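You operate a simulated robot arm through the tools that you are given. There is no shell and no other tool.

Carry out the task below with a simulated robot arm. There is one attempt and no reset: what you move stays moved.

Task
Count the pink-band large vials on the top of the setting bench, then put as many of the purple-band medium vials from the top of the setting bench in the line tray. Press the yellow plunger two times. Close the drawer with the orange handle. Put one of the white-band medium vials from the worktop of the store rack on top of the white sheet with a blue tab. Shut the spares door of washer two. Turn the speed selector of washer two to 3. Open the door under the grey handle, put the vial pack marked small on the shelf behind the door under the grey handle, then shut the handle. Take the small vial from the top of the cream cabinet and put it on top of the blue filter. Take the L guide block from the top of the cream cabinet and put it on top of the white pack of covers there. Put the white wipe on the top of the cream cabinet away on the shelf under the hatch. The order is free. Set down upright: white-band medium vial, vial pack marked small, guide block.

Only the result counts: the job must be done as asked and must still hold three seconds after the hand-in. Knocking over, shifting, dropping, spilling or breaking anything else fails it. A push-on lid holds only when it is set on centred and level and pressed home; a screw cap is set on level and turned clockwise until tight. Flat cloth is picked up by pressing the open fingertips on it (5 to 10 N) and closing them slowly along it; thin cloth reads only 2 to 8 mm in the jaws.

Robot
A 6-joint arm with a four-finger gripper on a trunk, on a base that moves. Base frame: it is fixed to the floor where the robot stands at the start and does not move with it; the origin is under the middle of the robot, x ahead of it, y to its left, z up. Readings come in mm, rad, newtons and seconds.
It reaches about 1041 mm from its shoulder. Its first joint turns from -2.897 to 2.897 rad. Places, roughly: blue filter [4750, -4500, 1000]; door under the grey handle [4400, -4600, 400]; drawer with the orange handle [-3000, 0, 800]; guide block [4750, -4000, 1000]; line tray [3500, 500, 1000]; pack of covers [4750, -4250, 1000]; pink-band large vial (4x4x8 cm) [3000, 500, 900]; purple-band medium vial (3x3x7 cm) [3100, 600, 900]; shelf behind the door under the grey handle [4700, -4600, 400]; shelf under the hatch [-4200, -4300, 400]; small vial (3x3x6 cm) [4800, -4700, 1000]; spares door of washer two [-400, -6100, 400]; speed selector of washer two [-200, -6100, 700]; vial pack marked small [4750, -4750, 1000]; white sheet with a blue tab (18x11x4 cm) [-3600, -1300, 900]; white wipe (9x7x3 cm) [5000, -3900, 900]; white-band medium vial (3x3x7 cm) [-3400, -1300, 900]; white-band medium vial (4x4x7 cm) [-3500, -1200, 900]; yellow plunger [-1300, 1100, 1000]. Payload 3.67 kg.
The tool frame sits at the grasp point between the pads (the TCP): z along the fingers, y along the line on which they close. The tips reach 28 mm beyond it. The gripper opens to 112 mm; its body begins 73 mm behind the TCP.
Orientation is told as [roll, pitch, yaw] about the base's x, y, z axes, in that order, counted from this pose: with the fingers straight down and closing along the base's y, the tool's x points along the base's -x, its y along +y and its z along -z.

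Tools
- The arm moves only by the tool servo_tool. Its argument "plan" is text: rows parted by semicolons, each of 7 numbers parted by spaces: the opening, from 0 (shut) to 1 (fully open), then the shift along the tool's x, y, z in units of 20 mm (1.0 is 20 mm), then the turn, a rotation vector about the tool's x, y, z in units of 6 degrees (1.0 is 6 degrees). In form: grip x y z rx ry rz; .... A call has 1 to 20 rows; each row shifts and turns the commanded pose from where the row before left it, along the tool's axes as they then stand. A call with a number of a shift or a turn outside -1 to 1 is refused whole. A row lasts 0.2 s, in which the tool goes at most 50 mm and 0.15 rad; a call with a longer step from one row to the next is refused whole, and so is a gripper value outside its range. A pose out of reach is approached as far as the arm can. The call stops where the force on the tool passes 40 N (or 10 N more than at its start, if that is more) or the arm is blocked; 0.2 s more then pass. Each finger travels about 102.5 mm/s and halts on what it meets, pressing with about 26 N; the grip force reading is that of the motor and also rises with nothing between the fingers. The clock runs only during rows and for 0.2 s after the last one: add rows that do not move to give the fingers time. The reply holds the time, the measured pose of the TCP, the force on the tool along the base axes, the opening and the grip force, in the units named above and with some noise, with the torque about the TCP (base axes, N m) and any sound that the robot's microphone picked up.
- Cameras (640 x 400 px; columns grow to the right, rows downward): "scene" is now at [101.3, 194.9, 1325]; the picture's right is [-0.28, -0.96, 0.00], its down [-0.40, 0.12, -0.91] and it looks along [0.87, -0.26, -0.41] (base axes); focal length 256 px, centre (320, 200). "wrist" rides on the gripper at [60, -18, -104] in the tool frame; the picture's right is [0.29, 0.96, 0.00], its down [-0.80, 0.24, -0.55] and it looks along [-0.53, 0.16, 0.83] (tool axes); focal length 234 px, centre (320, 200). There is no depth. A picture from a camera that has moved, and an enlarged one, comes with that camera's place and axes in the base frame and with its lens. The place of the scene camera against the robot may be out by one fixed shift of up to 25 mm in any direction.
- camera(camera): a new picture of that camera. No time passes.
- steer(legs): drives the robot by 1 to 6 legs, each [ahead, left, turn to the left] in mm, mm and rad, along the robot's own axes; the way and the turn of a leg run together, so that a leg with both is an arc; at most 1500 mm and 3.142 rad a leg. The arm and the cameras ride along, it lands a little off, and it stops where it bumps. It gives what a move gives.
- turn_head(pan, tilt): turns the head with the scene camera to pan (to the left, within 2.496 rad either way) and tilt (down, from -0.506 to 1.204), counted from straight ahead of the robot. It gives what a move gives.
- enlarge(camera, box): a new picture of the part [left, top, right, bottom] of that camera's present view, enlarged. No time passes.
- job_done(): hands the job in; it is judged then, once.

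Places have to be worked out from the pictures, the camera data and where the tool is seen. Open the gripper and draw the arm clear of the work before you hand the job in, unless the task says otherwise.

The tools are called after "Request:" by a JSON object that holds its "fn" and its "kwargs". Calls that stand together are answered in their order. servo_tool: Moves the arm, as the interface text tells. Its arguments: {"type":"object","properties":{"plan":{"type":"string"}},"required":["plan"]} The other tools are called the same way: steer (legs) drives the base; turn_head (pan, tilt) turns the head that bears the scene camera; camera (camera) takes a picture; enlarge (camera, box) takes an enlarged picture of a part of a camera's view; job_done () hands the job in.

At the start:

```text
time_s: 0.0
tool_pos: [579.8, -231.6, 1156.2]
orientation: [0.002, -0.002, -0.001]
force: [-0.2, 1.1, 0.5]
torque: [0.03, 0.01, 0.02]
width: 111.9
gripper_force: 0.0
robot x, y, heading: [-0.6, 1.3, -0.001]
head pan, tilt (commanded): [-0.284, 0.428]
```

scene: 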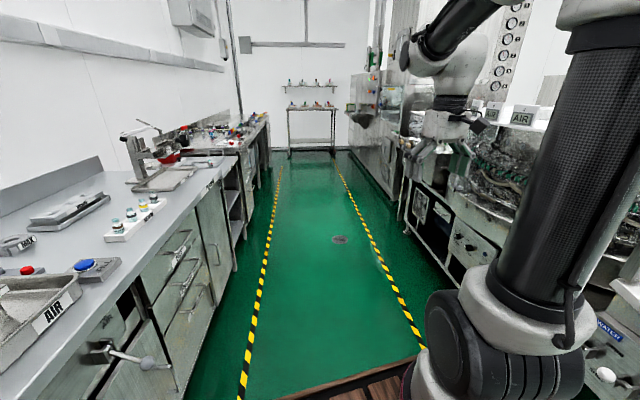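
wrist: 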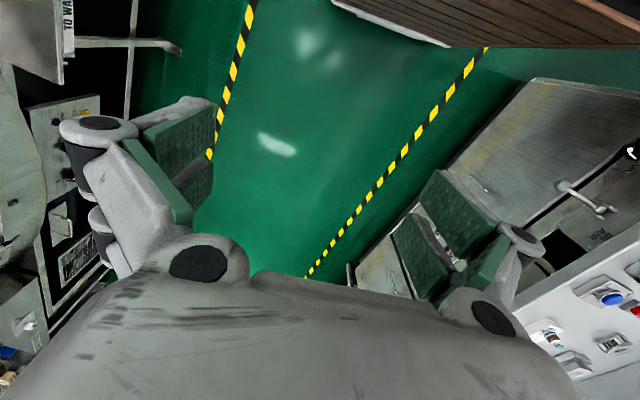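

I'm at the start pose, and the scene view shows a corridor with benches to the left and machines to the right. I'll turn the head to look around before moving.

Request:
{"fn": "turn_head", "kwargs": {"pan": 0.6, "tilt": 0.4}}

```text
time_s: 1.2
tool_pos: [580.6, -231.7, 1156.7]
orientation: [-0.001, -0.001, 0.0]
force: [0.3, -0.5, 0.5]
torque: [-0.02, 0.01, 0.0]
width: 111.8
gripper_force: 0.1
robot x, y, heading: [3.3, 0.3, -0.001]
head pan, tilt (commanded): [0.6, 0.4]
```

The head is turned left; I take a picture to see the left side.

Request:
{"fn": "camera", "kwargs": {"camera": "scene"}}

```text
taken
camera scene: at [89.2, 273.0, 1327.5], right [0.56, -0.83, 0.0], down [-0.32, -0.22, -0.92], along [0.76, 0.52, -0.39], focal length 256 px, centre (320, 200)
```

scene: 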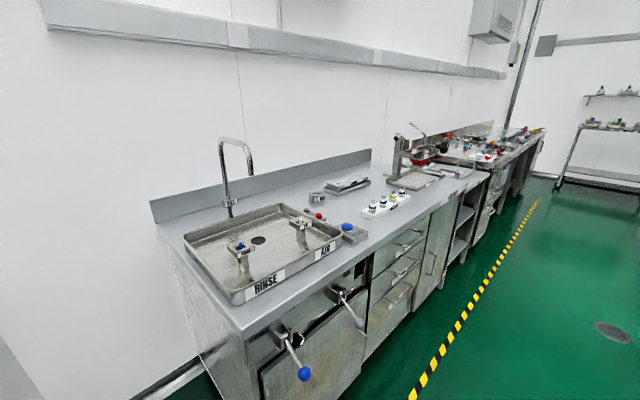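

The left bench runs along y≈700–1200 from x≈900. I'll look further around to the left and behind.

Request:
{"fn": "turn_head", "kwargs": {"pan": 1.6, "tilt": 0.3}}

Request:
{"fn": "camera", "kwargs": {"camera": "scene"}}

Request:
{"fn": "turn_head", "kwargs": {"pan": 2.49, "tilt": 0.3}}

Request:
{"fn": "camera", "kwargs": {"camera": "scene"}}

Request:
{"fn": "turn_head", "kwargs": {"pan": -1.2, "tilt": 0.3}}

Request:
{"fn": "camera", "kwargs": {"camera": "scene"}}

Request:
{"fn": "turn_head", "kwargs": {"pan": -2.2, "tilt": 0.3}}

Request:
{"fn": "camera", "kwargs": {"camera": "scene"}}

```text
time_s: 2.5
tool_pos: [580.2, -231.6, 1154.9]
orientation: [-0.001, 0.001, 0.001]
force: [0.1, -0.2, -0.5]
torque: [-0.01, 0.03, -0.01]
width: 112.1
gripper_force: 0.0
robot x, y, heading: [-0.1, 0.2, -0.005]
head pan, tilt (commanded): [1.6, 0.3]
```

```text
taken
camera scene: at [10.0, 314.1, 1336.8], right [1.0, 0.03, 0.0], down [0.01, -0.3, -0.96], along [-0.03, 0.95, -0.3], focal length 256 px, centre (320, 200)
```

scene: 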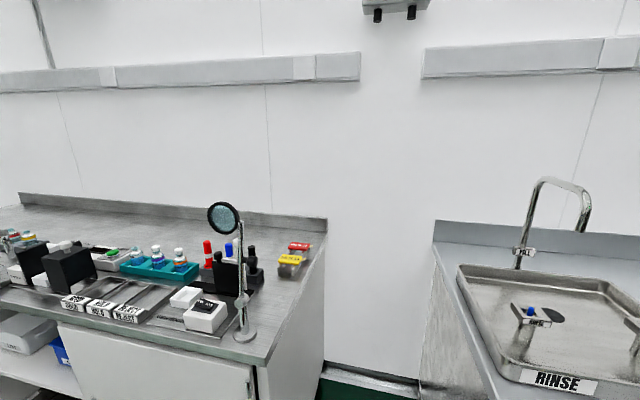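

```text
time_s: 3.6
tool_pos: [580.5, -231.4, 1156.3]
orientation: [0.0, -0.001, -0.001]
force: [0.2, 0.1, -0.4]
torque: [0.02, 0.0, -0.01]
width: 112.0
gripper_force: 0.1
robot x, y, heading: [-0.3, -1.2, -0.004]
head pan, tilt (commanded): [2.491, 0.3]
```

```text
taken
camera scene: at [-61.5, 277.4, 1336.8], right [0.61, 0.8, 0.0], down [0.23, -0.18, -0.96], along [-0.76, 0.58, -0.3], focal length 256 px, centre (320, 200)
```

scene: 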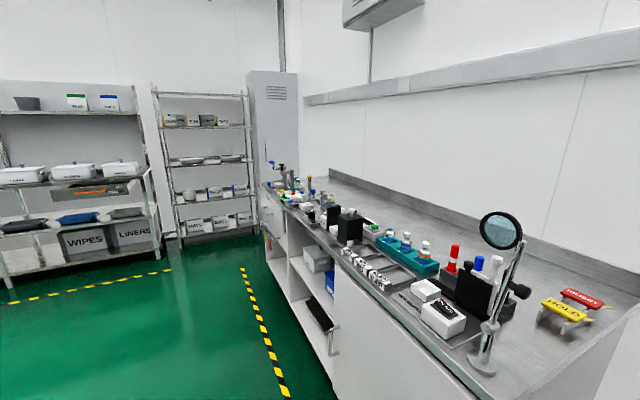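

```text
time_s: 6.7
tool_pos: [580.2, -231.0, 1155.5]
orientation: [-0.001, 0.0, 0.001]
force: [-0.6, 0.1, -0.9]
torque: [0.0, 0.0, 0.01]
width: 111.7
gripper_force: 0.0
robot x, y, heading: [-1.3, 0.3, 0.004]
head pan, tilt (commanded): [-1.201, 0.3]
```

```text
taken
camera scene: at [46.5, 133.7, 1336.8], right [-0.93, -0.36, 0.0], down [-0.11, 0.28, -0.96], along [0.35, -0.89, -0.3], focal length 256 px, centre (320, 200)
```

scene: 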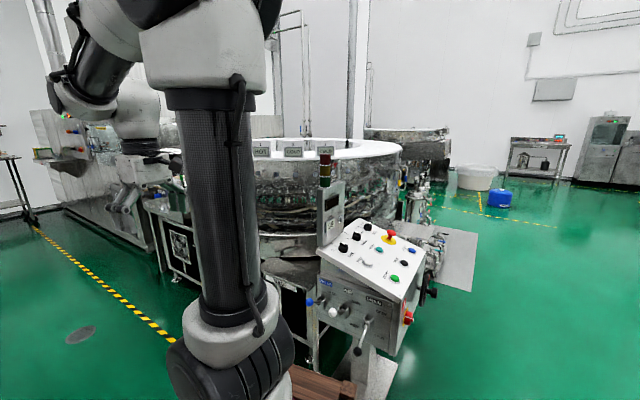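

```text
time_s: 8.0
tool_pos: [580.7, -230.8, 1157.1]
orientation: [0.0, 0.0, 0.0]
force: [1.3, -0.1, -0.4]
torque: [0.0, -0.01, 0.0]
width: 112.1
gripper_force: 0.0
robot x, y, heading: [1.5, 0.9, 0.001]
head pan, tilt (commanded): [-2.201, 0.3]
```

```text
taken
camera scene: at [-42.2, 145.3, 1336.8], right [-0.81, 0.59, 0.0], down [0.17, 0.24, -0.96], along [-0.56, -0.77, -0.3], focal length 256 px, centre (320, 200)
```

scene: 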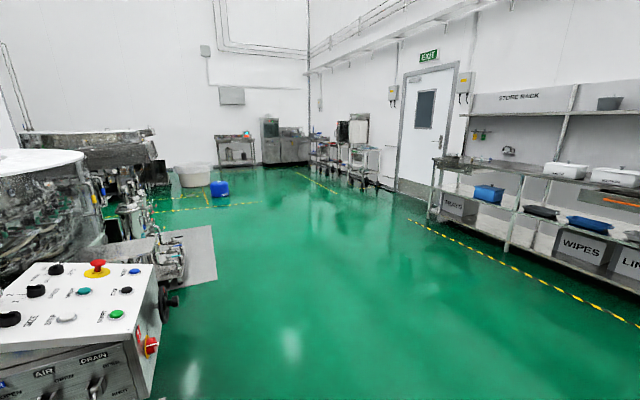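

The room is clear: washers/console to the right, benches to the left, store rack behind. I'll start with the setting bench, so I look straight ahead and check the aisle first.

Request:
{"fn": "turn_head", "kwargs": {"pan": 0.1, "tilt": 0.5}}

Request:
{"fn": "camera", "kwargs": {"camera": "scene"}}

Request:
{"fn": "enlarge", "kwargs": {"camera": "scene", "box": [160, 40, 320, 140]}}

```text
time_s: 10.1
tool_pos: [580.2, -230.5, 1155.5]
orientation: [0.0, 0.0, -0.001]
force: [0.5, 0.8, 0.4]
torque: [0.0, -0.03, -0.01]
width: 111.9
gripper_force: 0.0
robot x, y, heading: [-0.1, 0.4, 0.001]
head pan, tilt (commanded): [0.099, 0.499]
```

```text
taken
camera scene: at [103.2, 229.7, 1318.4], right [0.1, -1.0, 0.0], down [-0.48, -0.05, -0.88], along [0.87, 0.09, -0.48], focal length 256 px, centre (320, 200)
```

scene: 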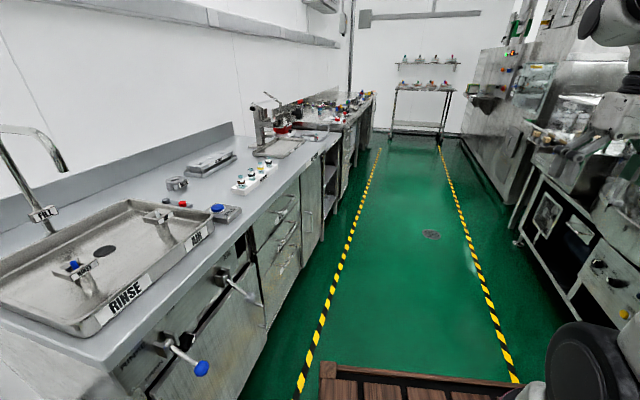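

```text
4.00 times, centred on (240, 90) of scene
camera zoom: at [103.2, 229.7, 1318.4], right [0.1, -1.0, 0.0], down [-0.48, -0.05, -0.88], along [0.87, 0.09, -0.48], focal length 1024 px, centre (640, 640)
```

zoom: 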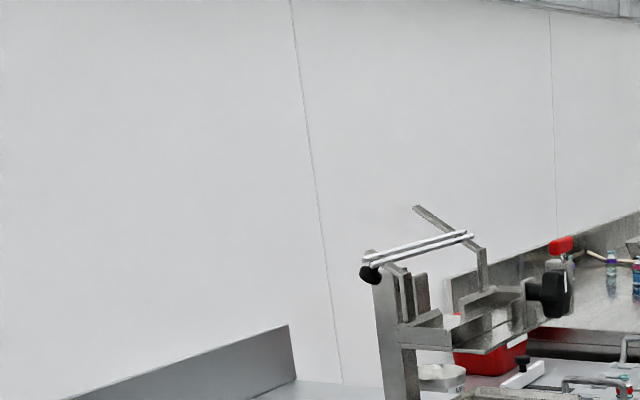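

There's a wooden duckboard on the floor ahead near x≈820. I'll tilt down to see how it lies relative to the robot base before driving.

Request:
{"fn": "turn_head", "kwargs": {"pan": -0.3, "tilt": 1.2}}

Request:
{"fn": "camera", "kwargs": {"camera": "scene"}}

Request:
{"fn": "turn_head", "kwargs": {"pan": 1.4, "tilt": 1.2}}

Request:
{"fn": "camera", "kwargs": {"camera": "scene"}}

```text
time_s: 11.2
tool_pos: [580.1, -231.2, 1155.9]
orientation: [0.002, 0.0, 0.0]
force: [-0.5, -0.5, -0.2]
torque: [-0.01, -0.01, -0.01]
width: 112.2
gripper_force: 0.1
robot x, y, heading: [1.4, 2.1, 0.003]
head pan, tilt (commanded): [-0.3, 1.201]
```

```text
taken
camera scene: at [66.2, 204.2, 1264.7], right [-0.3, -0.96, 0.0], down [-0.89, 0.28, -0.36], along [0.35, -0.11, -0.93], focal length 256 px, centre (320, 200)
```

scene: 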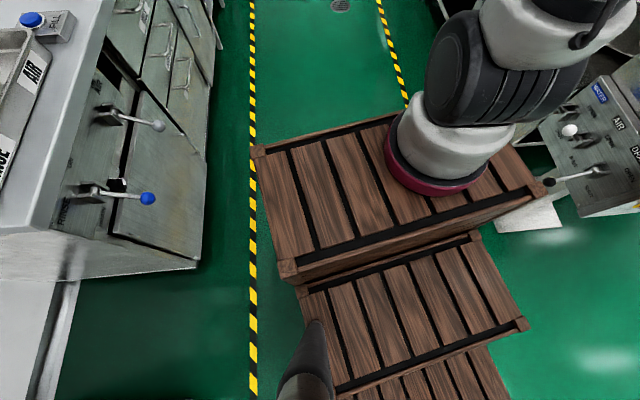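

```text
time_s: 12.9
tool_pos: [580.7, -230.6, 1157.6]
orientation: [-0.001, -0.001, 0.0]
force: [-0.5, 0.3, 0.2]
torque: [-0.02, 0.01, 0.0]
width: 112.3
gripper_force: 0.0
robot x, y, heading: [1.4, 0.6, 0.001]
head pan, tilt (commanded): [1.4, 1.201]
```

```text
taken
camera scene: at [22.3, 275.8, 1264.7], right [0.99, -0.17, 0.0], down [-0.16, -0.92, -0.36], along [0.06, 0.36, -0.93], focal length 256 px, centre (320, 200)
```

scene: 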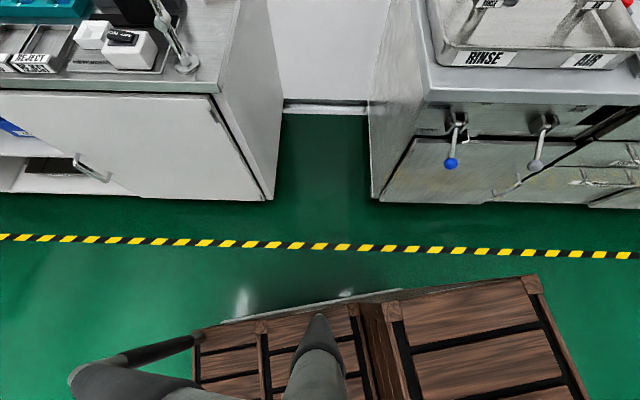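

The brown crates are the robot's own base (top ≈ z 785, footprint about x −400..400, y ±270). The aisle ahead is clear, so I'll drive 1500 ahead and look left toward the setting bench.

Request:
{"fn": "steer", "kwargs": {"legs": [[1500, 0, 0]]}}

Request:
{"fn": "turn_head", "kwargs": {"pan": 0.4, "tilt": 0.45}}

Request:
{"fn": "camera", "kwargs": {"camera": "scene"}}

```text
time_s: 20.3
tool_pos: [2073.8, -246.1, 1155.6]
orientation: [0.001, 0.0, -0.01]
force: [-0.1, 0.4, 0.6]
torque: [-0.01, 0.01, -0.03]
width: 112.0
gripper_force: 0.1
robot x, y, heading: [1494.7, -5.8, -0.014]
head pan, tilt (commanded): [1.4, 1.201]
```

```text
time_s: 21.6
tool_pos: [2073.2, -245.0, 1157.1]
orientation: [0.001, -0.001, -0.011]
force: [0.3, -0.7, 0.9]
torque: [0.03, -0.02, 0.01]
width: 111.9
gripper_force: 0.1
robot x, y, heading: [1493.9, -9.1, -0.009]
head pan, tilt (commanded): [0.4, 0.45]
```

```text
taken
camera scene: at [1595.1, 247.8, 1322.8], right [0.38, -0.92, 0.0], down [-0.4, -0.17, -0.9], along [0.83, 0.34, -0.44], focal length 256 px, centre (320, 200)
```

scene: 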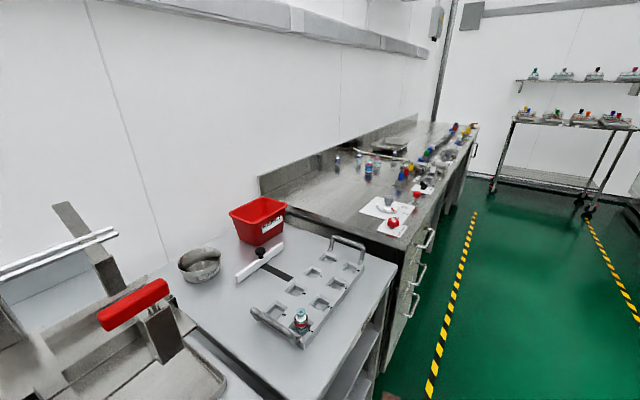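

The setting bench begins at about x≈2300. Let me zoom in on it.

Request:
{"fn": "enlarge", "kwargs": {"camera": "scene", "box": [320, 110, 480, 210]}}

Request:
{"fn": "steer", "kwargs": {"legs": [[1000, 0, 0.012]]}}

Request:
{"fn": "turn_head", "kwargs": {"pan": 0.8, "tilt": 0.6}}

Request:
{"fn": "camera", "kwargs": {"camera": "scene"}}

```text
4.00 times, centred on (400, 160) of scene
camera zoom: at [1595.1, 247.8, 1322.8], right [0.38, -0.92, 0.0], down [-0.4, -0.17, -0.9], along [0.83, 0.34, -0.44], focal length 1024 px, centre (0, 360)
```

zoom: 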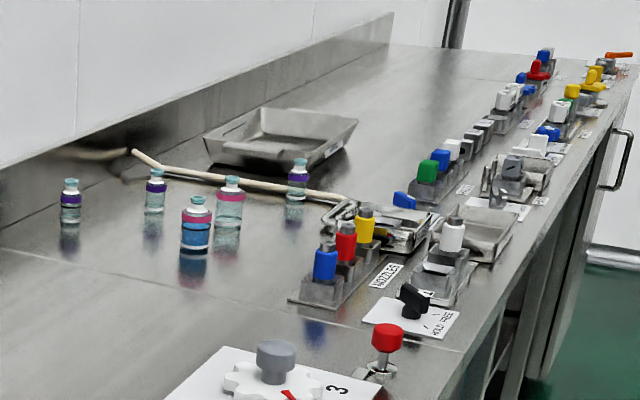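

```text
time_s: 24.6
tool_pos: [2560.3, -244.1, 1155.8]
orientation: [-0.002, 0.003, 0.018]
force: [0.8, -0.8, 0.4]
torque: [0.03, -0.02, 0.05]
width: 112.2
gripper_force: 0.1
robot x, y, heading: [1977.9, -22.6, 0.015]
head pan, tilt (commanded): [0.4, 0.45]
stopped in leg 1: the robot was blocked; the commanded pose is now the measured one
```

```text
time_s: 25.5
tool_pos: [2561.8, -242.8, 1154.4]
orientation: [-0.002, 0.001, 0.017]
force: [0.3, 0.5, -0.1]
torque: [-0.02, 0.01, -0.01]
width: 111.9
gripper_force: 0.0
robot x, y, heading: [1978.6, -18.6, 0.018]
head pan, tilt (commanded): [0.799, 0.6]
```

```text
taken
camera scene: at [2046.1, 262.6, 1309.3], right [0.73, -0.68, 0.0], down [-0.39, -0.41, -0.83], along [0.57, 0.6, -0.56], focal length 256 px, centre (320, 200)
```

scene: 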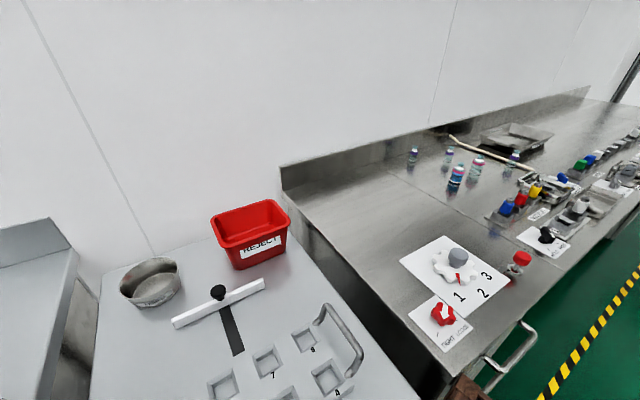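

Blocked by the setting bench handle (bench front edge is near y≈274). I back off a little, shift right, and go forward again.

Request:
{"fn": "steer", "kwargs": {"legs": [[-60, 0, -0.018], [0, -150, 0]]}}

Request:
{"fn": "turn_head", "kwargs": {"pan": 0.0, "tilt": 0.7}}

Request:
{"fn": "camera", "kwargs": {"camera": "scene"}}

```text
time_s: 27.4
tool_pos: [2496.2, -404.9, 1153.8]
orientation: [0.0, 0.002, 0.0]
force: [0.0, 0.3, 0.8]
torque: [0.01, -0.03, -0.01]
width: 112.2
gripper_force: 0.1
robot x, y, heading: [1914.5, -171.4, 0.003]
head pan, tilt (commanded): [0.799, 0.6]
```

```text
time_s: 28.5
tool_pos: [2497.4, -404.6, 1153.4]
orientation: [0.0, 0.002, -0.001]
force: [-0.2, 0.0, -0.4]
torque: [0.02, -0.02, 0.01]
width: 112.0
gripper_force: 0.0
robot x, y, heading: [1918.0, -172.3, -0.004]
head pan, tilt (commanded): [0.0, 0.7]
```

```text
taken
camera scene: at [2014.7, 47.6, 1300.7], right [0.0, -1.0, 0.0], down [-0.64, 0.0, -0.76], along [0.76, 0.0, -0.64], focal length 256 px, centre (320, 200)
```

scene: 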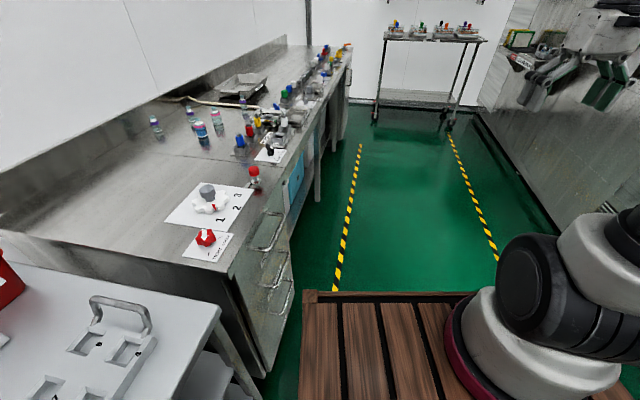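

The aisle is free out to about y≈−1090, so I'll drive to around (3050, −420), turn left to face the bench, then look again.

Request:
{"fn": "steer", "kwargs": {"legs": [[0, -250, 0], [1130, 0, 0], [0, 0, 1.571]]}}

Request:
{"fn": "turn_head", "kwargs": {"pan": 0.0, "tilt": 0.6}}

Request:
{"fn": "camera", "kwargs": {"camera": "scene"}}

```text
time_s: 39.5
tool_pos: [3274.1, 147.0, 1155.4]
orientation: [-0.002, 0.001, 1.566]
force: [0.2, -0.9, 0.2]
torque: [0.02, 0.01, -0.01]
width: 111.9
gripper_force: 0.0
robot x, y, heading: [3042.4, -430.4, 1.566]
head pan, tilt (commanded): [0.0, 0.7]
```

```text
time_s: 40.2
tool_pos: [3275.6, 148.3, 1156.1]
orientation: [0.0, 0.0, 1.566]
force: [0.2, 0.5, 0.2]
torque: [-0.01, -0.03, 0.02]
width: 112.1
gripper_force: 0.0
robot x, y, heading: [3039.5, -432.3, 1.56]
head pan, tilt (commanded): [0.0, 0.6]
```

```text
taken
camera scene: at [2818.5, -316.6, 1309.3], right [1.0, -0.01, 0.0], down [0.0, -0.57, -0.82], along [0.0, 0.82, -0.57], focal length 256 px, centre (320, 200)
```

scene: 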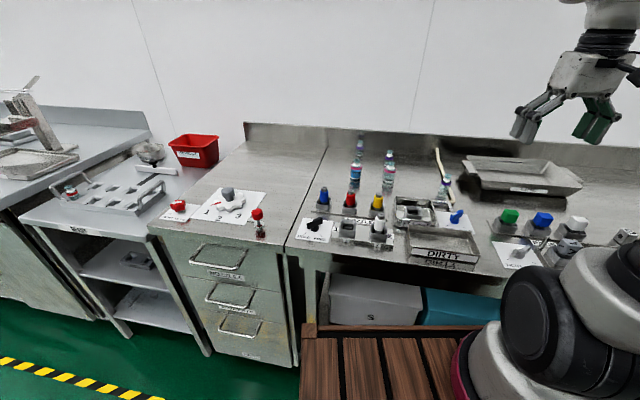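

I'm now facing the setting bench. I zoom in on the vials and the tray.

Request:
{"fn": "enlarge", "kwargs": {"camera": "scene", "box": [290, 120, 450, 220]}}

Request:
{"fn": "enlarge", "kwargs": {"camera": "scene", "box": [440, 130, 600, 230]}}

Request:
{"fn": "enlarge", "kwargs": {"camera": "scene", "box": [140, 120, 300, 220]}}

```text
4.00 times, centred on (370, 170) of scene
camera zoom: at [2818.5, -316.6, 1309.3], right [1.0, -0.01, 0.0], down [0.0, -0.57, -0.82], along [0.0, 0.82, -0.57], focal length 1024 px, centre (120, 320)
```

zoom: 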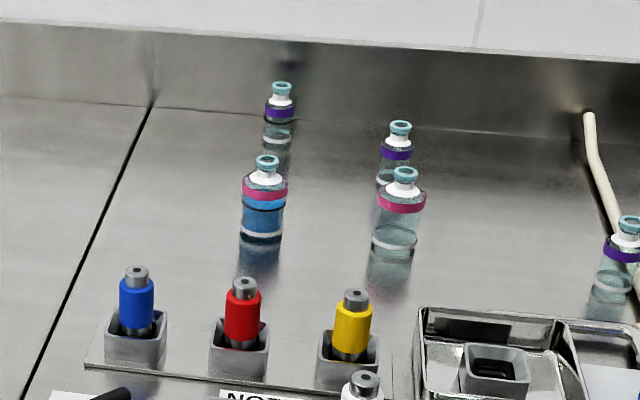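

```text
4.00 times, centred on (520, 180) of scene
camera zoom: at [2818.5, -316.6, 1309.3], right [1.0, -0.01, 0.0], down [0.0, -0.57, -0.82], along [0.0, 0.82, -0.57], focal length 1024 px, centre (-480, 280)
```

zoom: 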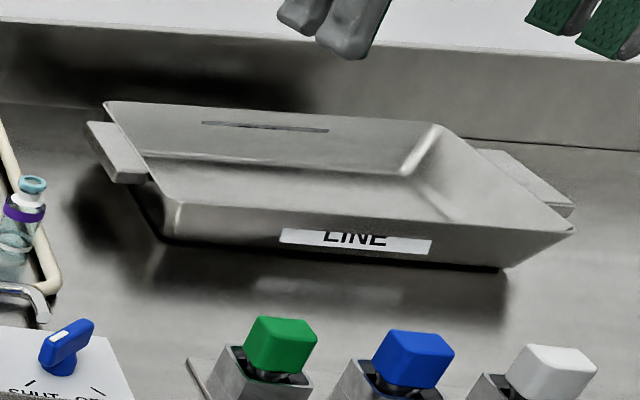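

```text
4.00 times, centred on (220, 170) of scene
camera zoom: at [2818.5, -316.6, 1309.3], right [1.0, -0.01, 0.0], down [0.0, -0.57, -0.82], along [0.0, 0.82, -0.57], focal length 1024 px, centre (720, 320)
```

zoom: 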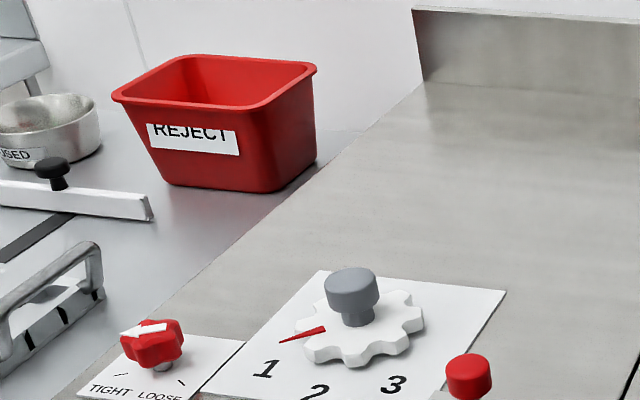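

There are two pink-band large vials and three purple-band mediums visible near x≈2900–3300. I'll check the right-hand part of the bench for more pink ones, then drive up to the bench.

Request:
{"fn": "turn_head", "kwargs": {"pan": -0.9, "tilt": 0.5}}

Request:
{"fn": "camera", "kwargs": {"camera": "scene"}}

Request:
{"fn": "steer", "kwargs": {"legs": [[200, 0, 0]]}}

Request:
{"fn": "turn_head", "kwargs": {"pan": -0.2, "tilt": 0.75}}

Request:
{"fn": "camera", "kwargs": {"camera": "scene"}}

Request:
{"fn": "camera", "kwargs": {"camera": "wrist"}}

```text
time_s: 41.4
tool_pos: [3274.5, 147.8, 1155.8]
orientation: [-0.001, 0.002, 1.566]
force: [-0.1, -0.1, 0.3]
torque: [0.02, -0.01, -0.03]
width: 111.9
gripper_force: 0.0
robot x, y, heading: [3037.4, -429.8, 1.565]
head pan, tilt (commanded): [-0.901, 0.499]
```

```text
taken
camera scene: at [2889.6, -348.7, 1318.4], right [0.62, -0.79, 0.0], down [-0.38, -0.3, -0.88], along [0.69, 0.54, -0.48], focal length 256 px, centre (320, 200)
```

scene: 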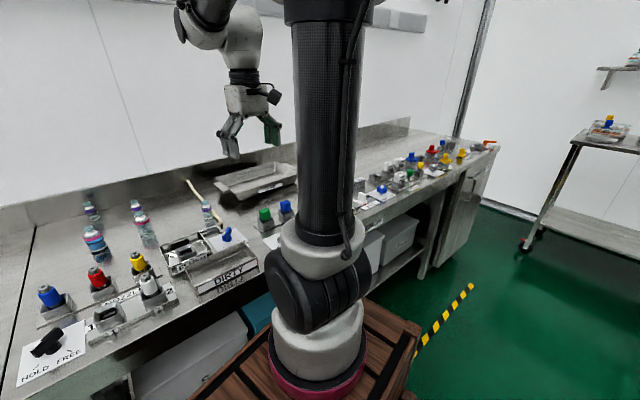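

```text
time_s: 42.7
tool_pos: [3280.1, 242.0, 1154.2]
orientation: [0.001, 0.005, 1.549]
force: [0.3, 0.2, -0.6]
torque: [0.01, -0.04, 0.0]
width: 111.8
gripper_force: 0.0
robot x, y, heading: [3034.5, -336.5, 1.549]
head pan, tilt (commanded): [-0.901, 0.499]
stopped in leg 1: the robot was blocked; the commanded pose is now the measured one
```

```text
time_s: 43.8
tool_pos: [3280.9, 241.3, 1152.2]
orientation: [0.002, 0.005, 1.549]
force: [-0.4, 0.3, 0.5]
torque: [0.01, -0.01, -0.01]
width: 111.8
gripper_force: 0.1
robot x, y, heading: [3037.9, -333.8, 1.547]
head pan, tilt (commanded): [-0.201, 0.75]
```

```text
taken
camera scene: at [2832.8, -221.4, 1296.4], right [0.97, -0.22, 0.0], down [-0.15, -0.66, -0.73], along [0.16, 0.71, -0.68], focal length 256 px, centre (320, 200)
```

scene: 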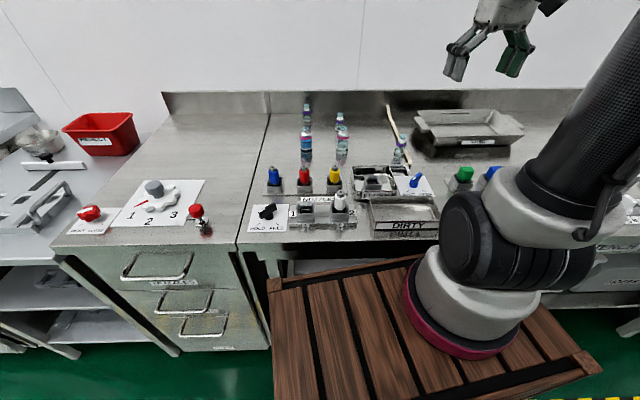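

```text
taken
camera wrist: at [3297.1, 181.8, 1258.3], right [-0.96, -0.27, 0.0], down [-0.22, 0.81, 0.55], along [-0.15, 0.53, -0.84], focal length 234 px, centre (320, 200)
```

wrist: 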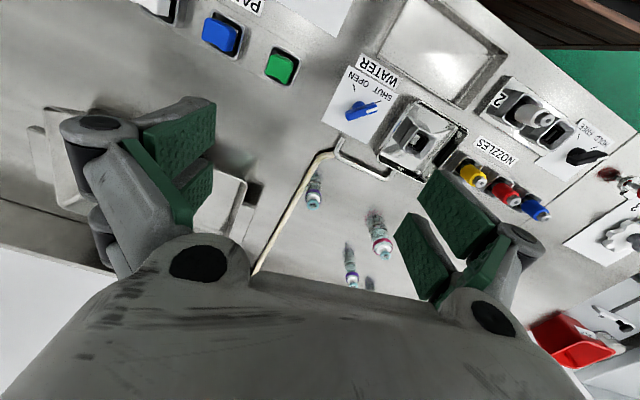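

Two pink-band vials on the whole bench, as far as visible; the bench runs rotated by about −0.18 rad to my frame and its top sits near z≈830. I'll zoom the wrist and scene views to pin down the vial positions.

Request:
{"fn": "enlarge", "kwargs": {"camera": "wrist", "box": [260, 150, 420, 290]}}

Request:
{"fn": "enlarge", "kwargs": {"camera": "scene", "box": [270, 80, 430, 180]}}

Request:
{"fn": "enlarge", "kwargs": {"camera": "scene", "box": [390, 60, 550, 160]}}

```text
2.86 times, centred on (340, 220) of wrist
camera zoom: at [3297.1, 181.8, 1258.3], right [-0.96, -0.27, 0.0], down [-0.22, 0.81, 0.55], along [-0.15, 0.53, -0.84], focal length 669 px, centre (263, 143)
```

zoom: 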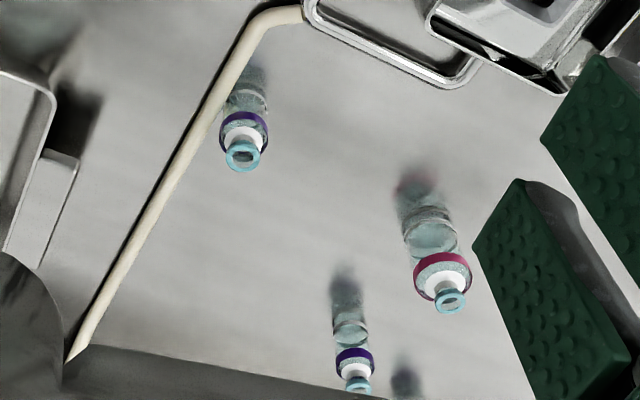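

```text
4.00 times, centred on (350, 130) of scene
camera zoom: at [2832.8, -221.4, 1296.4], right [0.97, -0.22, 0.0], down [-0.15, -0.66, -0.73], along [0.16, 0.71, -0.68], focal length 1024 px, centre (200, 480)
```

zoom: 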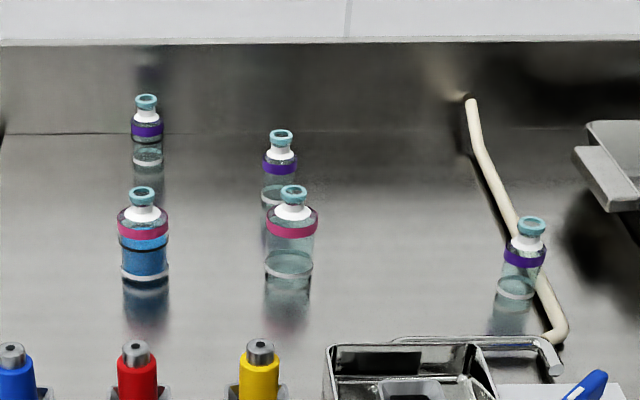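

```text
4.00 times, centred on (470, 110) of scene
camera zoom: at [2832.8, -221.4, 1296.4], right [0.97, -0.22, 0.0], down [-0.15, -0.66, -0.73], along [0.16, 0.71, -0.68], focal length 1024 px, centre (-280, 560)
```

zoom: 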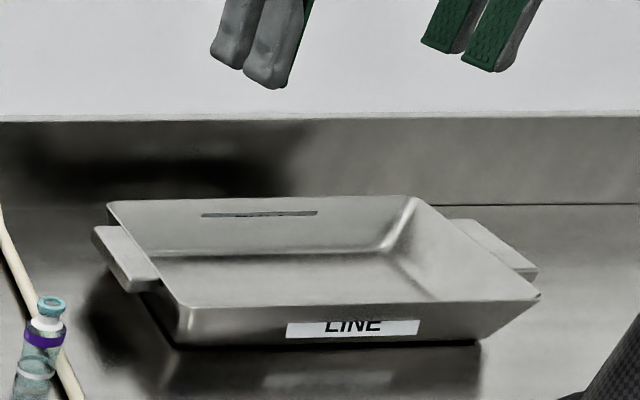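

Fits so far: right purple at ≈(3243, 420), middle purple at ≈(3092, 621), pinks at ≈(2950, 502) and (3072, 494), bench z≈831. Two pinks → two purple vials to move; I first move the open gripper above the middle purple vial at a safe height.

Request:
{"fn": "servo_tool", "kwargs": {"plan": "1 -0.94 0.493 0.3 0 0 0;1 -0.94 0.493 0.3 0 0 0;1 -0.94 0.493 0.3 0 0 0;1 -0.94 0.493 0.3 0 0 0;1 -0.94 0.493 0.3 0 0 0;1 -0.94 0.493 0.3 0 0 0;1 -0.94 0.493 0.3 0 0 0;1 -0.94 0.493 0.3 0 0 0;1 -0.94 0.493 0.3 0 0 0;1 -0.94 0.493 0.3 0 0 0;1 -0.94 0.493 0.3 0 0 0;1 -0.94 0.493 0.3 0 0 0;1 -0.94 0.493 0.3 0 0 0;1 -0.94 0.493 0.3 0 0 0;1 -0.94 0.493 0.3 0 0 0;1 -0.94 0.493 0.3 0 0 0;1 -0.94 0.493 0.3 0 0 0;1 -0.94 0.493 0.3 0 0 0;1 -0.94 0.493 0.3 0 0 0;1 -0.94 0.493 0.3 0 0 0"}}

Request:
{"fn": "camera", "kwargs": {"camera": "wrist"}}

Request:
{"fn": "camera", "kwargs": {"camera": "scene"}}

```text
time_s: 48.0
tool_pos: [3091.8, 621.0, 1032.6]
orientation: [0.002, 0.004, 1.546]
force: [0.3, -0.3, 1.2]
torque: [0.0, 0.02, -0.02]
width: 111.8
gripper_force: 0.1
robot x, y, heading: [3034.9, -331.0, 1.543]
head pan, tilt (commanded): [-0.201, 0.75]
```

```text
taken
camera wrist: at [3108.5, 562.2, 1136.1], right [-0.96, -0.27, 0.0], down [-0.22, 0.8, 0.55], along [-0.15, 0.53, -0.83], focal length 234 px, centre (320, 200)
```

wrist: 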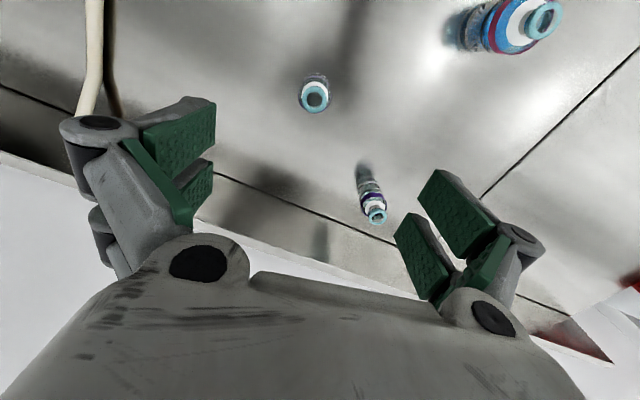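

```text
taken
camera scene: at [2832.8, -221.7, 1296.4], right [0.98, -0.22, 0.0], down [-0.15, -0.66, -0.73], along [0.16, 0.71, -0.68], focal length 256 px, centre (320, 200)
```

scene: 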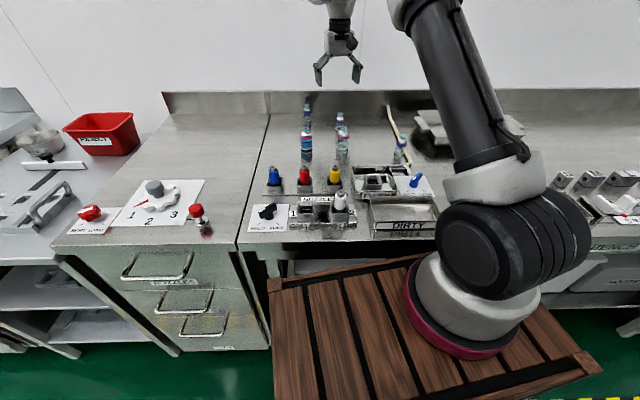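

The near wrist view puts the middle purple vial at about (3102, 601). I shift by that offset and descend to z≈960 (tips still above the cap), then look again.

Request:
{"fn": "servo_tool", "kwargs": {"plan": "1 0.5 -0.25 0.5 0 0 0;1 0.47 -0.27 0.5 0 0 0;1 0 0 0.8 0 0 0;1 0 0 0.9 0 0 0;1 0 0 0.9 0 0 0"}}

Request:
{"fn": "camera", "kwargs": {"camera": "wrist"}}

```text
time_s: 49.1
tool_pos: [3100.5, 602.1, 960.1]
orientation: [0.002, 0.005, 1.548]
force: [-0.9, 0.0, 0.4]
torque: [0.01, 0.01, 0.01]
width: 111.7
gripper_force: 0.0
robot x, y, heading: [3034.7, -333.5, 1.549]
head pan, tilt (commanded): [-0.201, 0.75]
```

```text
taken
camera wrist: at [3116.7, 540.6, 1063.8], right [-0.96, -0.27, 0.0], down [-0.22, 0.81, 0.55], along [-0.15, 0.53, -0.84], focal length 234 px, centre (320, 200)
```

wrist: 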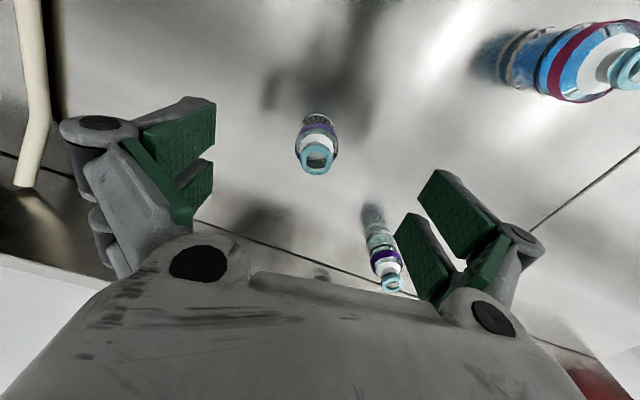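

I compare the two views to solve the cap height; a zoom of the wrist view will give better pixel accuracy.

Request:
{"fn": "enlarge", "kwargs": {"camera": "wrist", "box": [270, 90, 370, 190]}}

```text
4.00 times, centred on (320, 140) of wrist
camera zoom: at [3116.7, 540.6, 1063.8], right [-0.96, -0.27, 0.0], down [-0.22, 0.81, 0.55], along [-0.15, 0.53, -0.84], focal length 937 px, centre (320, 440)
```

zoom: 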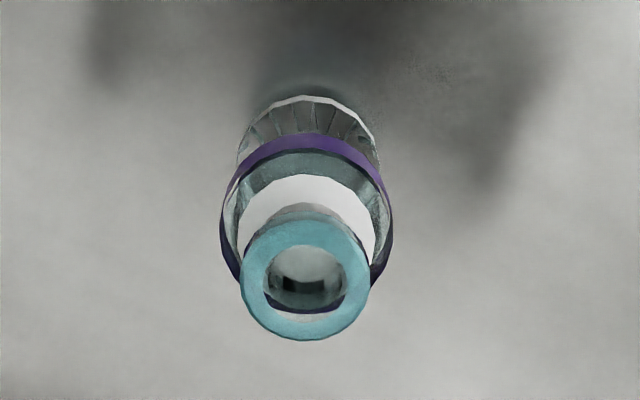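

Solving from the zoom: cap z≈904, base z≈838, offset about −8 mm in tool x and ~0 in the closing direction. I correct and descend partway around the vial.

Request:
{"fn": "servo_tool", "kwargs": {"plan": "1 -0.4 0 0.3 0 0 0;1 0 0 0.8 0 0 0;1 0 0 0.8 0 0 0;1 0 0 0.8 0 0 0"}}

Request:
{"fn": "camera", "kwargs": {"camera": "wrist"}}

Request:
{"fn": "enlarge", "kwargs": {"camera": "scene", "box": [270, 60, 430, 160]}}

```text
time_s: 50.1
tool_pos: [3100.5, 608.8, 905.6]
orientation: [0.003, 0.006, 1.547]
force: [0.3, -0.2, 0.5]
torque: [0.0, 0.01, -0.01]
width: 112.1
gripper_force: 0.0
robot x, y, heading: [3033.9, -333.5, 1.551]
head pan, tilt (commanded): [-0.201, 0.75]
```

```text
taken
camera wrist: at [3117.3, 549.1, 1009.4], right [-0.96, -0.27, 0.0], down [-0.22, 0.81, 0.55], along [-0.15, 0.53, -0.83], focal length 234 px, centre (320, 200)
```

wrist: 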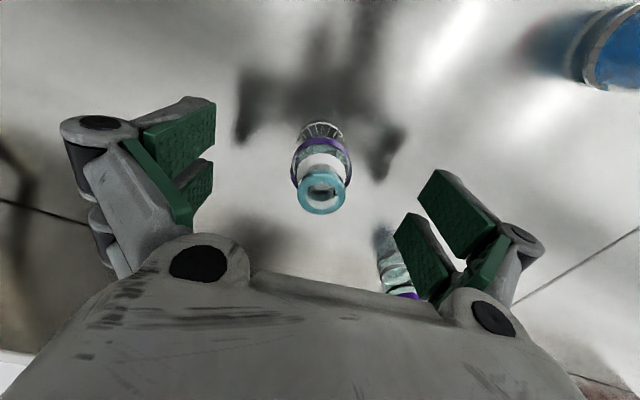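

```text
4.00 times, centred on (350, 110) of scene
camera zoom: at [2832.8, -221.5, 1296.4], right [0.98, -0.22, 0.0], down [-0.15, -0.67, -0.73], along [0.16, 0.71, -0.68], focal length 1024 px, centre (200, 560)
```

zoom: 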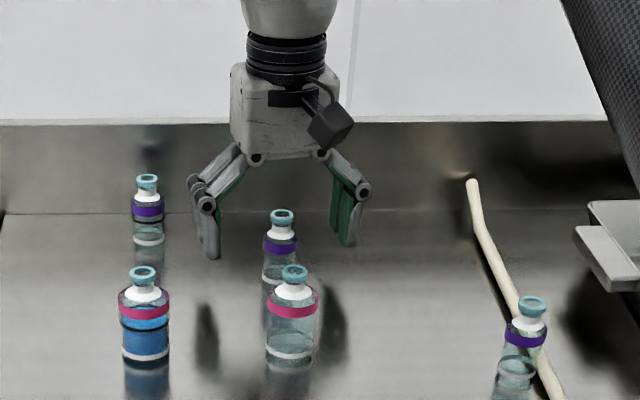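

The cap now projects right at the TCP point, so the vial is centred and its cap is at z≈905. I descend 32 mm more and close.

Request:
{"fn": "servo_tool", "kwargs": {"plan": "1 0 0 0.5 0 0 0;1 0 0 0.5 0 0 0;1 0 0 0.5 0 0 0;1 0 0 0.1 0 0 0;0.3 0 0 0 0 0 0;0.2 0 0 0 0 0 0;0 0 0 0 0 0 0;0 0 0 0 0 0 0;0 0 0 0 0 0 0"}}

Request:
{"fn": "camera", "kwargs": {"camera": "wrist"}}

```text
time_s: 51.5
tool_pos: [3101.3, 614.1, 887.8]
orientation: [-0.002, -0.015, 1.552]
force: [-2.2, 1.3, 15.0]
torque: [-0.11, -0.12, -0.02]
width: 28.7
gripper_force: 25.0
robot x, y, heading: [3038.9, -335.0, 1.549]
head pan, tilt (commanded): [-0.201, 0.75]
stopped in row 6: the force on the tool passed its limit at 64 N (the readings are from after the stop); the commanded pose is now the measured one
```

```text
taken
camera wrist: at [3117.8, 551.6, 990.8], right [-0.96, -0.27, 0.0], down [-0.22, 0.79, 0.57], along [-0.15, 0.55, -0.82], focal length 234 px, centre (320, 200)
```

wrist: 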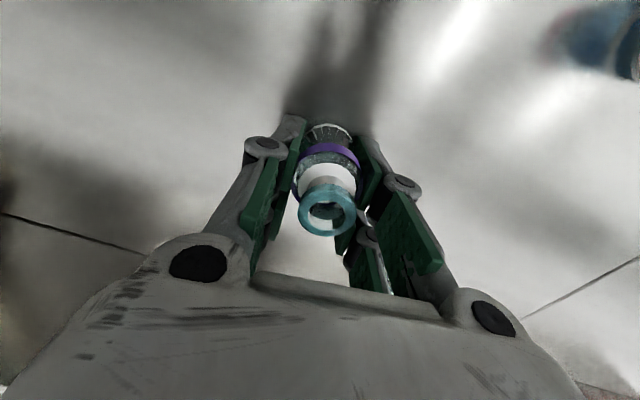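

The fingers swung down while closing and touched the bench, so the bench top must be near z≈860 and the vial sits ~15 mm toward tool +x. I reopen, rise a little, and look before regripping centred.

Request:
{"fn": "servo_tool", "kwargs": {"plan": "0.5 0 0 -0.2 0 0 0;1 0 0 -0.1 0 0 0;1 0 0 0 0 0 0;1 0 0 0 0 0 0"}}

Request:
{"fn": "enlarge", "kwargs": {"camera": "wrist", "box": [220, 80, 420, 240]}}

Request:
{"fn": "enlarge", "kwargs": {"camera": "scene", "box": [270, 60, 430, 160]}}

```text
time_s: 51.7
tool_pos: [3101.9, 614.9, 885.5]
orientation: [0.0, -0.014, 1.549]
force: [-0.1, 0.4, 1.2]
torque: [-0.05, -0.03, -0.05]
width: 56.1
gripper_force: 0.1
robot x, y, heading: [3034.4, -336.5, 1.547]
head pan, tilt (commanded): [-0.201, 0.75]
stopped in row 1: the force on the tool passed its limit at 61 N (the readings are from after the stop); the commanded pose is now the measured one
```

```text
2.50 times, centred on (320, 160) of wrist
camera zoom: at [3118.3, 553.1, 989.2], right [-0.96, -0.27, 0.0], down [-0.22, 0.79, 0.57], along [-0.15, 0.55, -0.82], focal length 585 px, centre (320, 300)
```

zoom: 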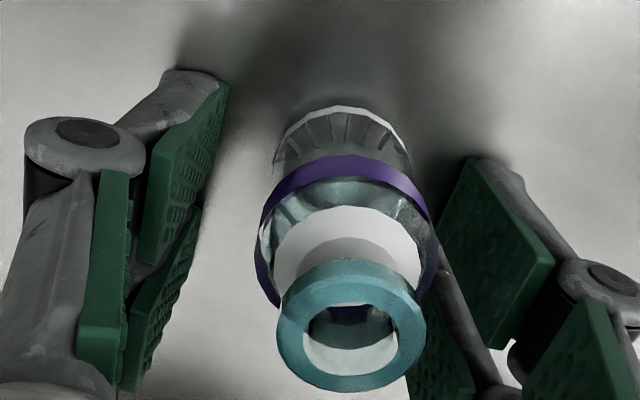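

```text
4.00 times, centred on (350, 110) of scene
camera zoom: at [2832.6, -221.5, 1296.4], right [0.98, -0.22, 0.0], down [-0.15, -0.67, -0.73], along [0.16, 0.71, -0.68], focal length 1024 px, centre (200, 560)
```

zoom: 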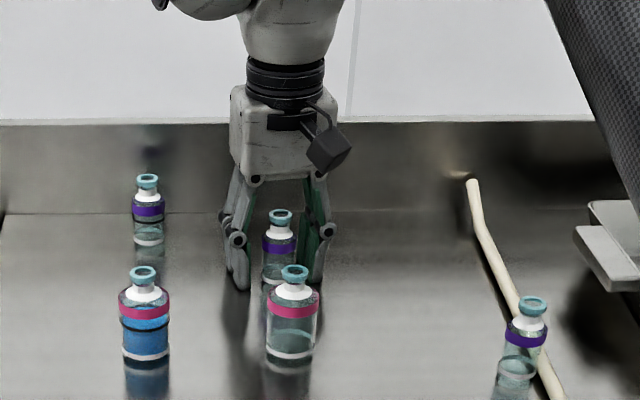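

Still standing but the tips press the bench at half-open. I raise 10 mm first, then open and shift +18 mm in tool x.

Request:
{"fn": "servo_tool", "kwargs": {"plan": "0.5 0 0 -0.5 0 0 0;0.5 0 0 0 0 0 0;0.7 0 0 0 0 0 0;0.7 0.45 0 0 0 0 0;0.7 0.45 0 0 0 0 0;0.7 0 0 0 0 0 0"}}

Request:
{"fn": "enlarge", "kwargs": {"camera": "wrist", "box": [220, 80, 420, 240]}}

```text
time_s: 53.1
tool_pos: [3099.9, 596.6, 895.4]
orientation: [0.001, -0.014, 1.55]
force: [0.0, -0.2, -0.6]
torque: [0.0, -0.01, 0.0]
width: 78.5
gripper_force: 0.1
robot x, y, heading: [3037.3, -329.6, 1.552]
head pan, tilt (commanded): [-0.201, 0.75]
```

```text
2.50 times, centred on (320, 160) of wrist
camera zoom: at [3117.3, 535.1, 999.3], right [-0.96, -0.27, 0.0], down [-0.22, 0.79, 0.56], along [-0.15, 0.54, -0.83], focal length 585 px, centre (320, 300)
```

zoom: 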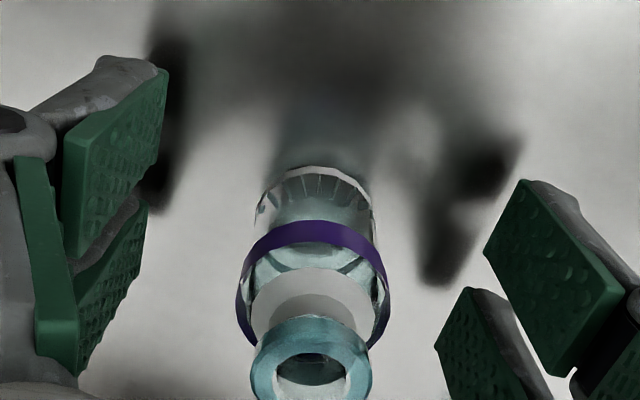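

The vial now sits well centred between the pads at a safe height. I close the gripper.

Request:
{"fn": "servo_tool", "kwargs": {"plan": "0.4 0 0 0 0 0 0;0.2 0 0 0 0 0 0;0.1 0 0 0 0 0 0;0.1 0 0 0 0 0 0;0.1 0 0 0 0 0 0"}}

Request:
{"fn": "camera", "kwargs": {"camera": "wrist"}}

```text
time_s: 54.3
tool_pos: [3101.7, 597.4, 896.0]
orientation: [0.0, -0.012, 1.549]
force: [-0.1, -0.4, 0.5]
torque: [0.01, 0.01, 0.01]
width: 27.7
gripper_force: 26.6
robot x, y, heading: [3034.8, -330.2, 1.548]
head pan, tilt (commanded): [-0.201, 0.75]
```

```text
taken
camera wrist: at [3117.3, 535.2, 999.3], right [-0.96, -0.27, 0.0], down [-0.22, 0.79, 0.56], along [-0.15, 0.54, -0.83], focal length 234 px, centre (320, 200)
```

wrist: 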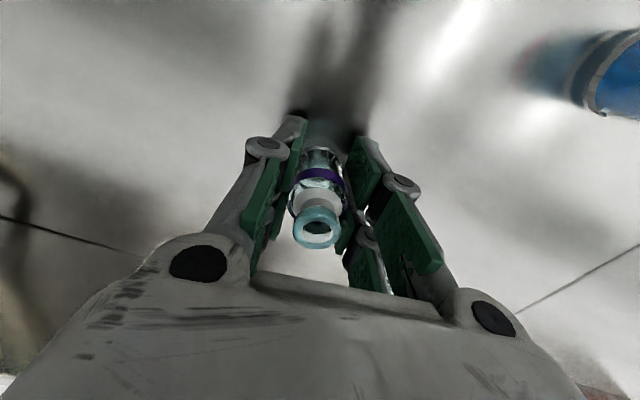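

Grip holds (27.7 mm). I lift straight up ~114 mm, clear of the other vials.

Request:
{"fn": "servo_tool", "kwargs": {"plan": "0.1 0 0 -0.3 0 0 0;0.1 0 0 -0.6 0 0 0;0.1 0 0 -0.8 0 0 0;0.1 0 0 -1 0 0 0;0.1 0 0 -1 0 0 0;0.1 0 0 -1 0 0 0;0.1 0 0 -1 0 0 0;0.1 0 0 0 0 0 0"}}

Request:
{"fn": "servo_tool", "kwargs": {"plan": "0.1 0.235 -0.95 0 0 0 0;0.1 0.235 -0.95 0 0 0 0;0.1 0.235 -0.95 0 0 0 0;0.1 0.235 -0.95 0 0 0 0;0.1 0.235 -0.95 0 0 0 0;0.1 0.235 -0.95 0 0 0 0;0.1 0.235 -0.95 0 0 0 0;0.1 0.235 -0.95 0 0 0 0;0.1 0.235 -0.95 0 0 0 0;0.1 0.235 -0.95 0 0 0 0;0.1 0.235 -0.95 0 0 0 0;0.1 0.235 -0.95 0 0 0 0;0.1 0.235 -0.95 0 0 0 0;0.1 0.235 -0.95 0 0 0 0;0.1 0.235 -0.95 0 0 0 0;0.1 0.235 -0.95 0 0 0 0;0.1 0.235 -0.95 0 0 0 0;0.1 0 0 0 0 0 0"}}

Request:
{"fn": "camera", "kwargs": {"camera": "wrist"}}

Request:
{"fn": "camera", "kwargs": {"camera": "scene"}}

```text
time_s: 56.1
tool_pos: [3099.8, 595.5, 1010.8]
orientation: [0.0, -0.015, 1.551]
force: [-0.1, 0.2, 0.2]
torque: [0.05, 0.01, 0.02]
width: 27.7
gripper_force: 26.1
robot x, y, heading: [3035.2, -336.1, 1.549]
head pan, tilt (commanded): [-0.201, 0.75]
```

```text
time_s: 59.9
tool_pos: [3422.3, 508.6, 1009.0]
orientation: [0.002, -0.014, 1.551]
force: [0.3, -0.1, 0.0]
torque: [-0.01, -0.03, 0.01]
width: 27.6
gripper_force: 25.8
robot x, y, heading: [3039.2, -331.8, 1.55]
head pan, tilt (commanded): [-0.201, 0.75]
```

```text
taken
camera wrist: at [3439.6, 446.6, 1111.6], right [-0.96, -0.27, 0.0], down [-0.22, 0.79, 0.56], along [-0.15, 0.54, -0.83], focal length 234 px, centre (320, 200)
```

wrist: 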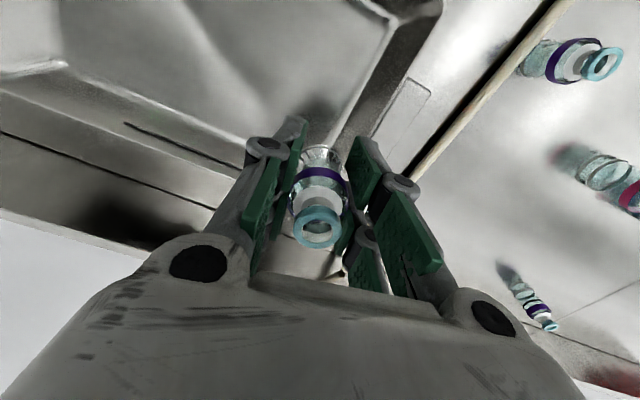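

```text
taken
camera scene: at [2832.7, -221.5, 1296.4], right [0.98, -0.22, 0.0], down [-0.15, -0.67, -0.73], along [0.16, 0.71, -0.68], focal length 256 px, centre (320, 200)
```

scene: 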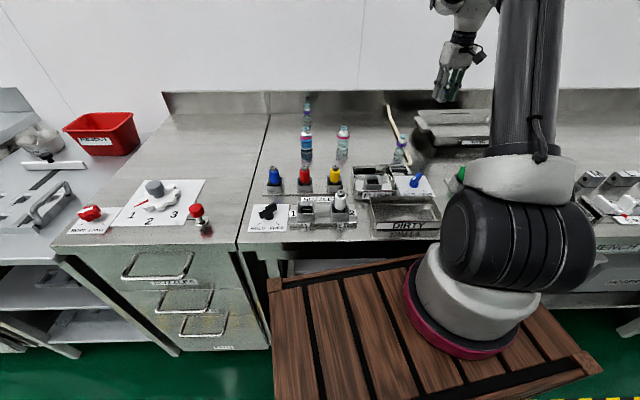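

The wrist view shows the tray's left wall just under the vial; tray interior centre line is near y≈486 at x=3480. I shift +58 in x and −19 in y, then descend to z≈915.

Request:
{"fn": "servo_tool", "kwargs": {"plan": "0.1 0.3 -0.97 0 0 0 0;0.1 0.3 -0.97 0 0 0 0;0.1 0.3 -0.97 0 0 0 0;0.1 0 0 0.7 0 0 0;0.1 0 0 1 0 0 0;0.1 0 0 1 0 0 0;0.1 0 0 1 0 0 0;0.1 0 0 0.6 0 0 0;0.1 0 0 0.3 0 0 0;0.1 0 0 0 0 0 0"}}

Request:
{"fn": "camera", "kwargs": {"camera": "wrist"}}

Request:
{"fn": "enlarge", "kwargs": {"camera": "scene", "box": [390, 60, 550, 160]}}

```text
time_s: 62.1
tool_pos: [3480.7, 490.0, 916.7]
orientation: [0.001, -0.014, 1.549]
force: [0.3, -0.3, -0.5]
torque: [-0.02, 0.01, 0.02]
width: 27.3
gripper_force: 25.4
robot x, y, heading: [3035.1, -327.4, 1.546]
head pan, tilt (commanded): [-0.201, 0.75]
```

```text
taken
camera wrist: at [3497.0, 428.6, 1019.1], right [-0.96, -0.27, 0.0], down [-0.22, 0.79, 0.56], along [-0.15, 0.54, -0.83], focal length 234 px, centre (320, 200)
```

wrist: 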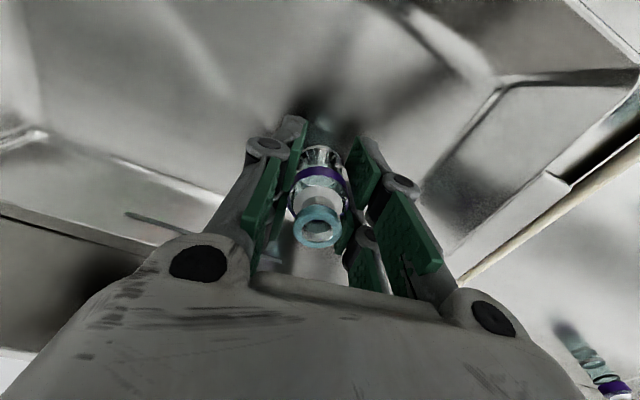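

```text
4.00 times, centred on (470, 110) of scene
camera zoom: at [2832.8, -221.5, 1296.4], right [0.98, -0.22, 0.0], down [-0.15, -0.67, -0.73], along [0.16, 0.71, -0.68], focal length 1024 px, centre (-280, 560)
```

zoom: 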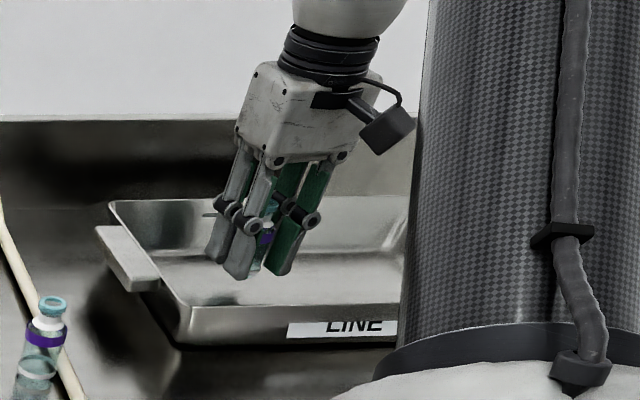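

The vial is well inside the tray. I lower gently in small steps and watch for contact force.

Request:
{"fn": "servo_tool", "kwargs": {"plan": "0.1 0 0 0.3 0 0 0;0.1 0 0 0.2 0 0 0;0.1 0 0 0.1 0 0 0;0.1 0 0 0.05 0 0 0;0.1 0 0 0 0 0 0"}}

```text
time_s: 63.3
tool_pos: [3480.8, 490.7, 903.8]
orientation: [0.001, -0.013, 1.55]
force: [-0.2, -0.2, -0.5]
torque: [0.0, -0.03, 0.02]
width: 27.4
gripper_force: 25.7
robot x, y, heading: [3038.7, -332.5, 1.546]
head pan, tilt (commanded): [-0.201, 0.75]
```

No contact yet at z=903.8; I continue lowering in 1–2 mm steps.

Request:
{"fn": "servo_tool", "kwargs": {"plan": "0.1 0 0 0.1 0 0 0;0.1 0 0 0.05 0 0 0;0.1 0 0 0.05 0 0 0;0.1 0 0 0 0 0 0"}}

```text
time_s: 64.3
tool_pos: [3481.8, 490.2, 899.7]
orientation: [-0.002, -0.016, 1.551]
force: [0.3, 0.0, 11.9]
torque: [0.07, -0.02, 0.0]
width: 27.1
gripper_force: 26.9
robot x, y, heading: [3038.8, -335.0, 1.546]
head pan, tilt (commanded): [-0.201, 0.75]
```

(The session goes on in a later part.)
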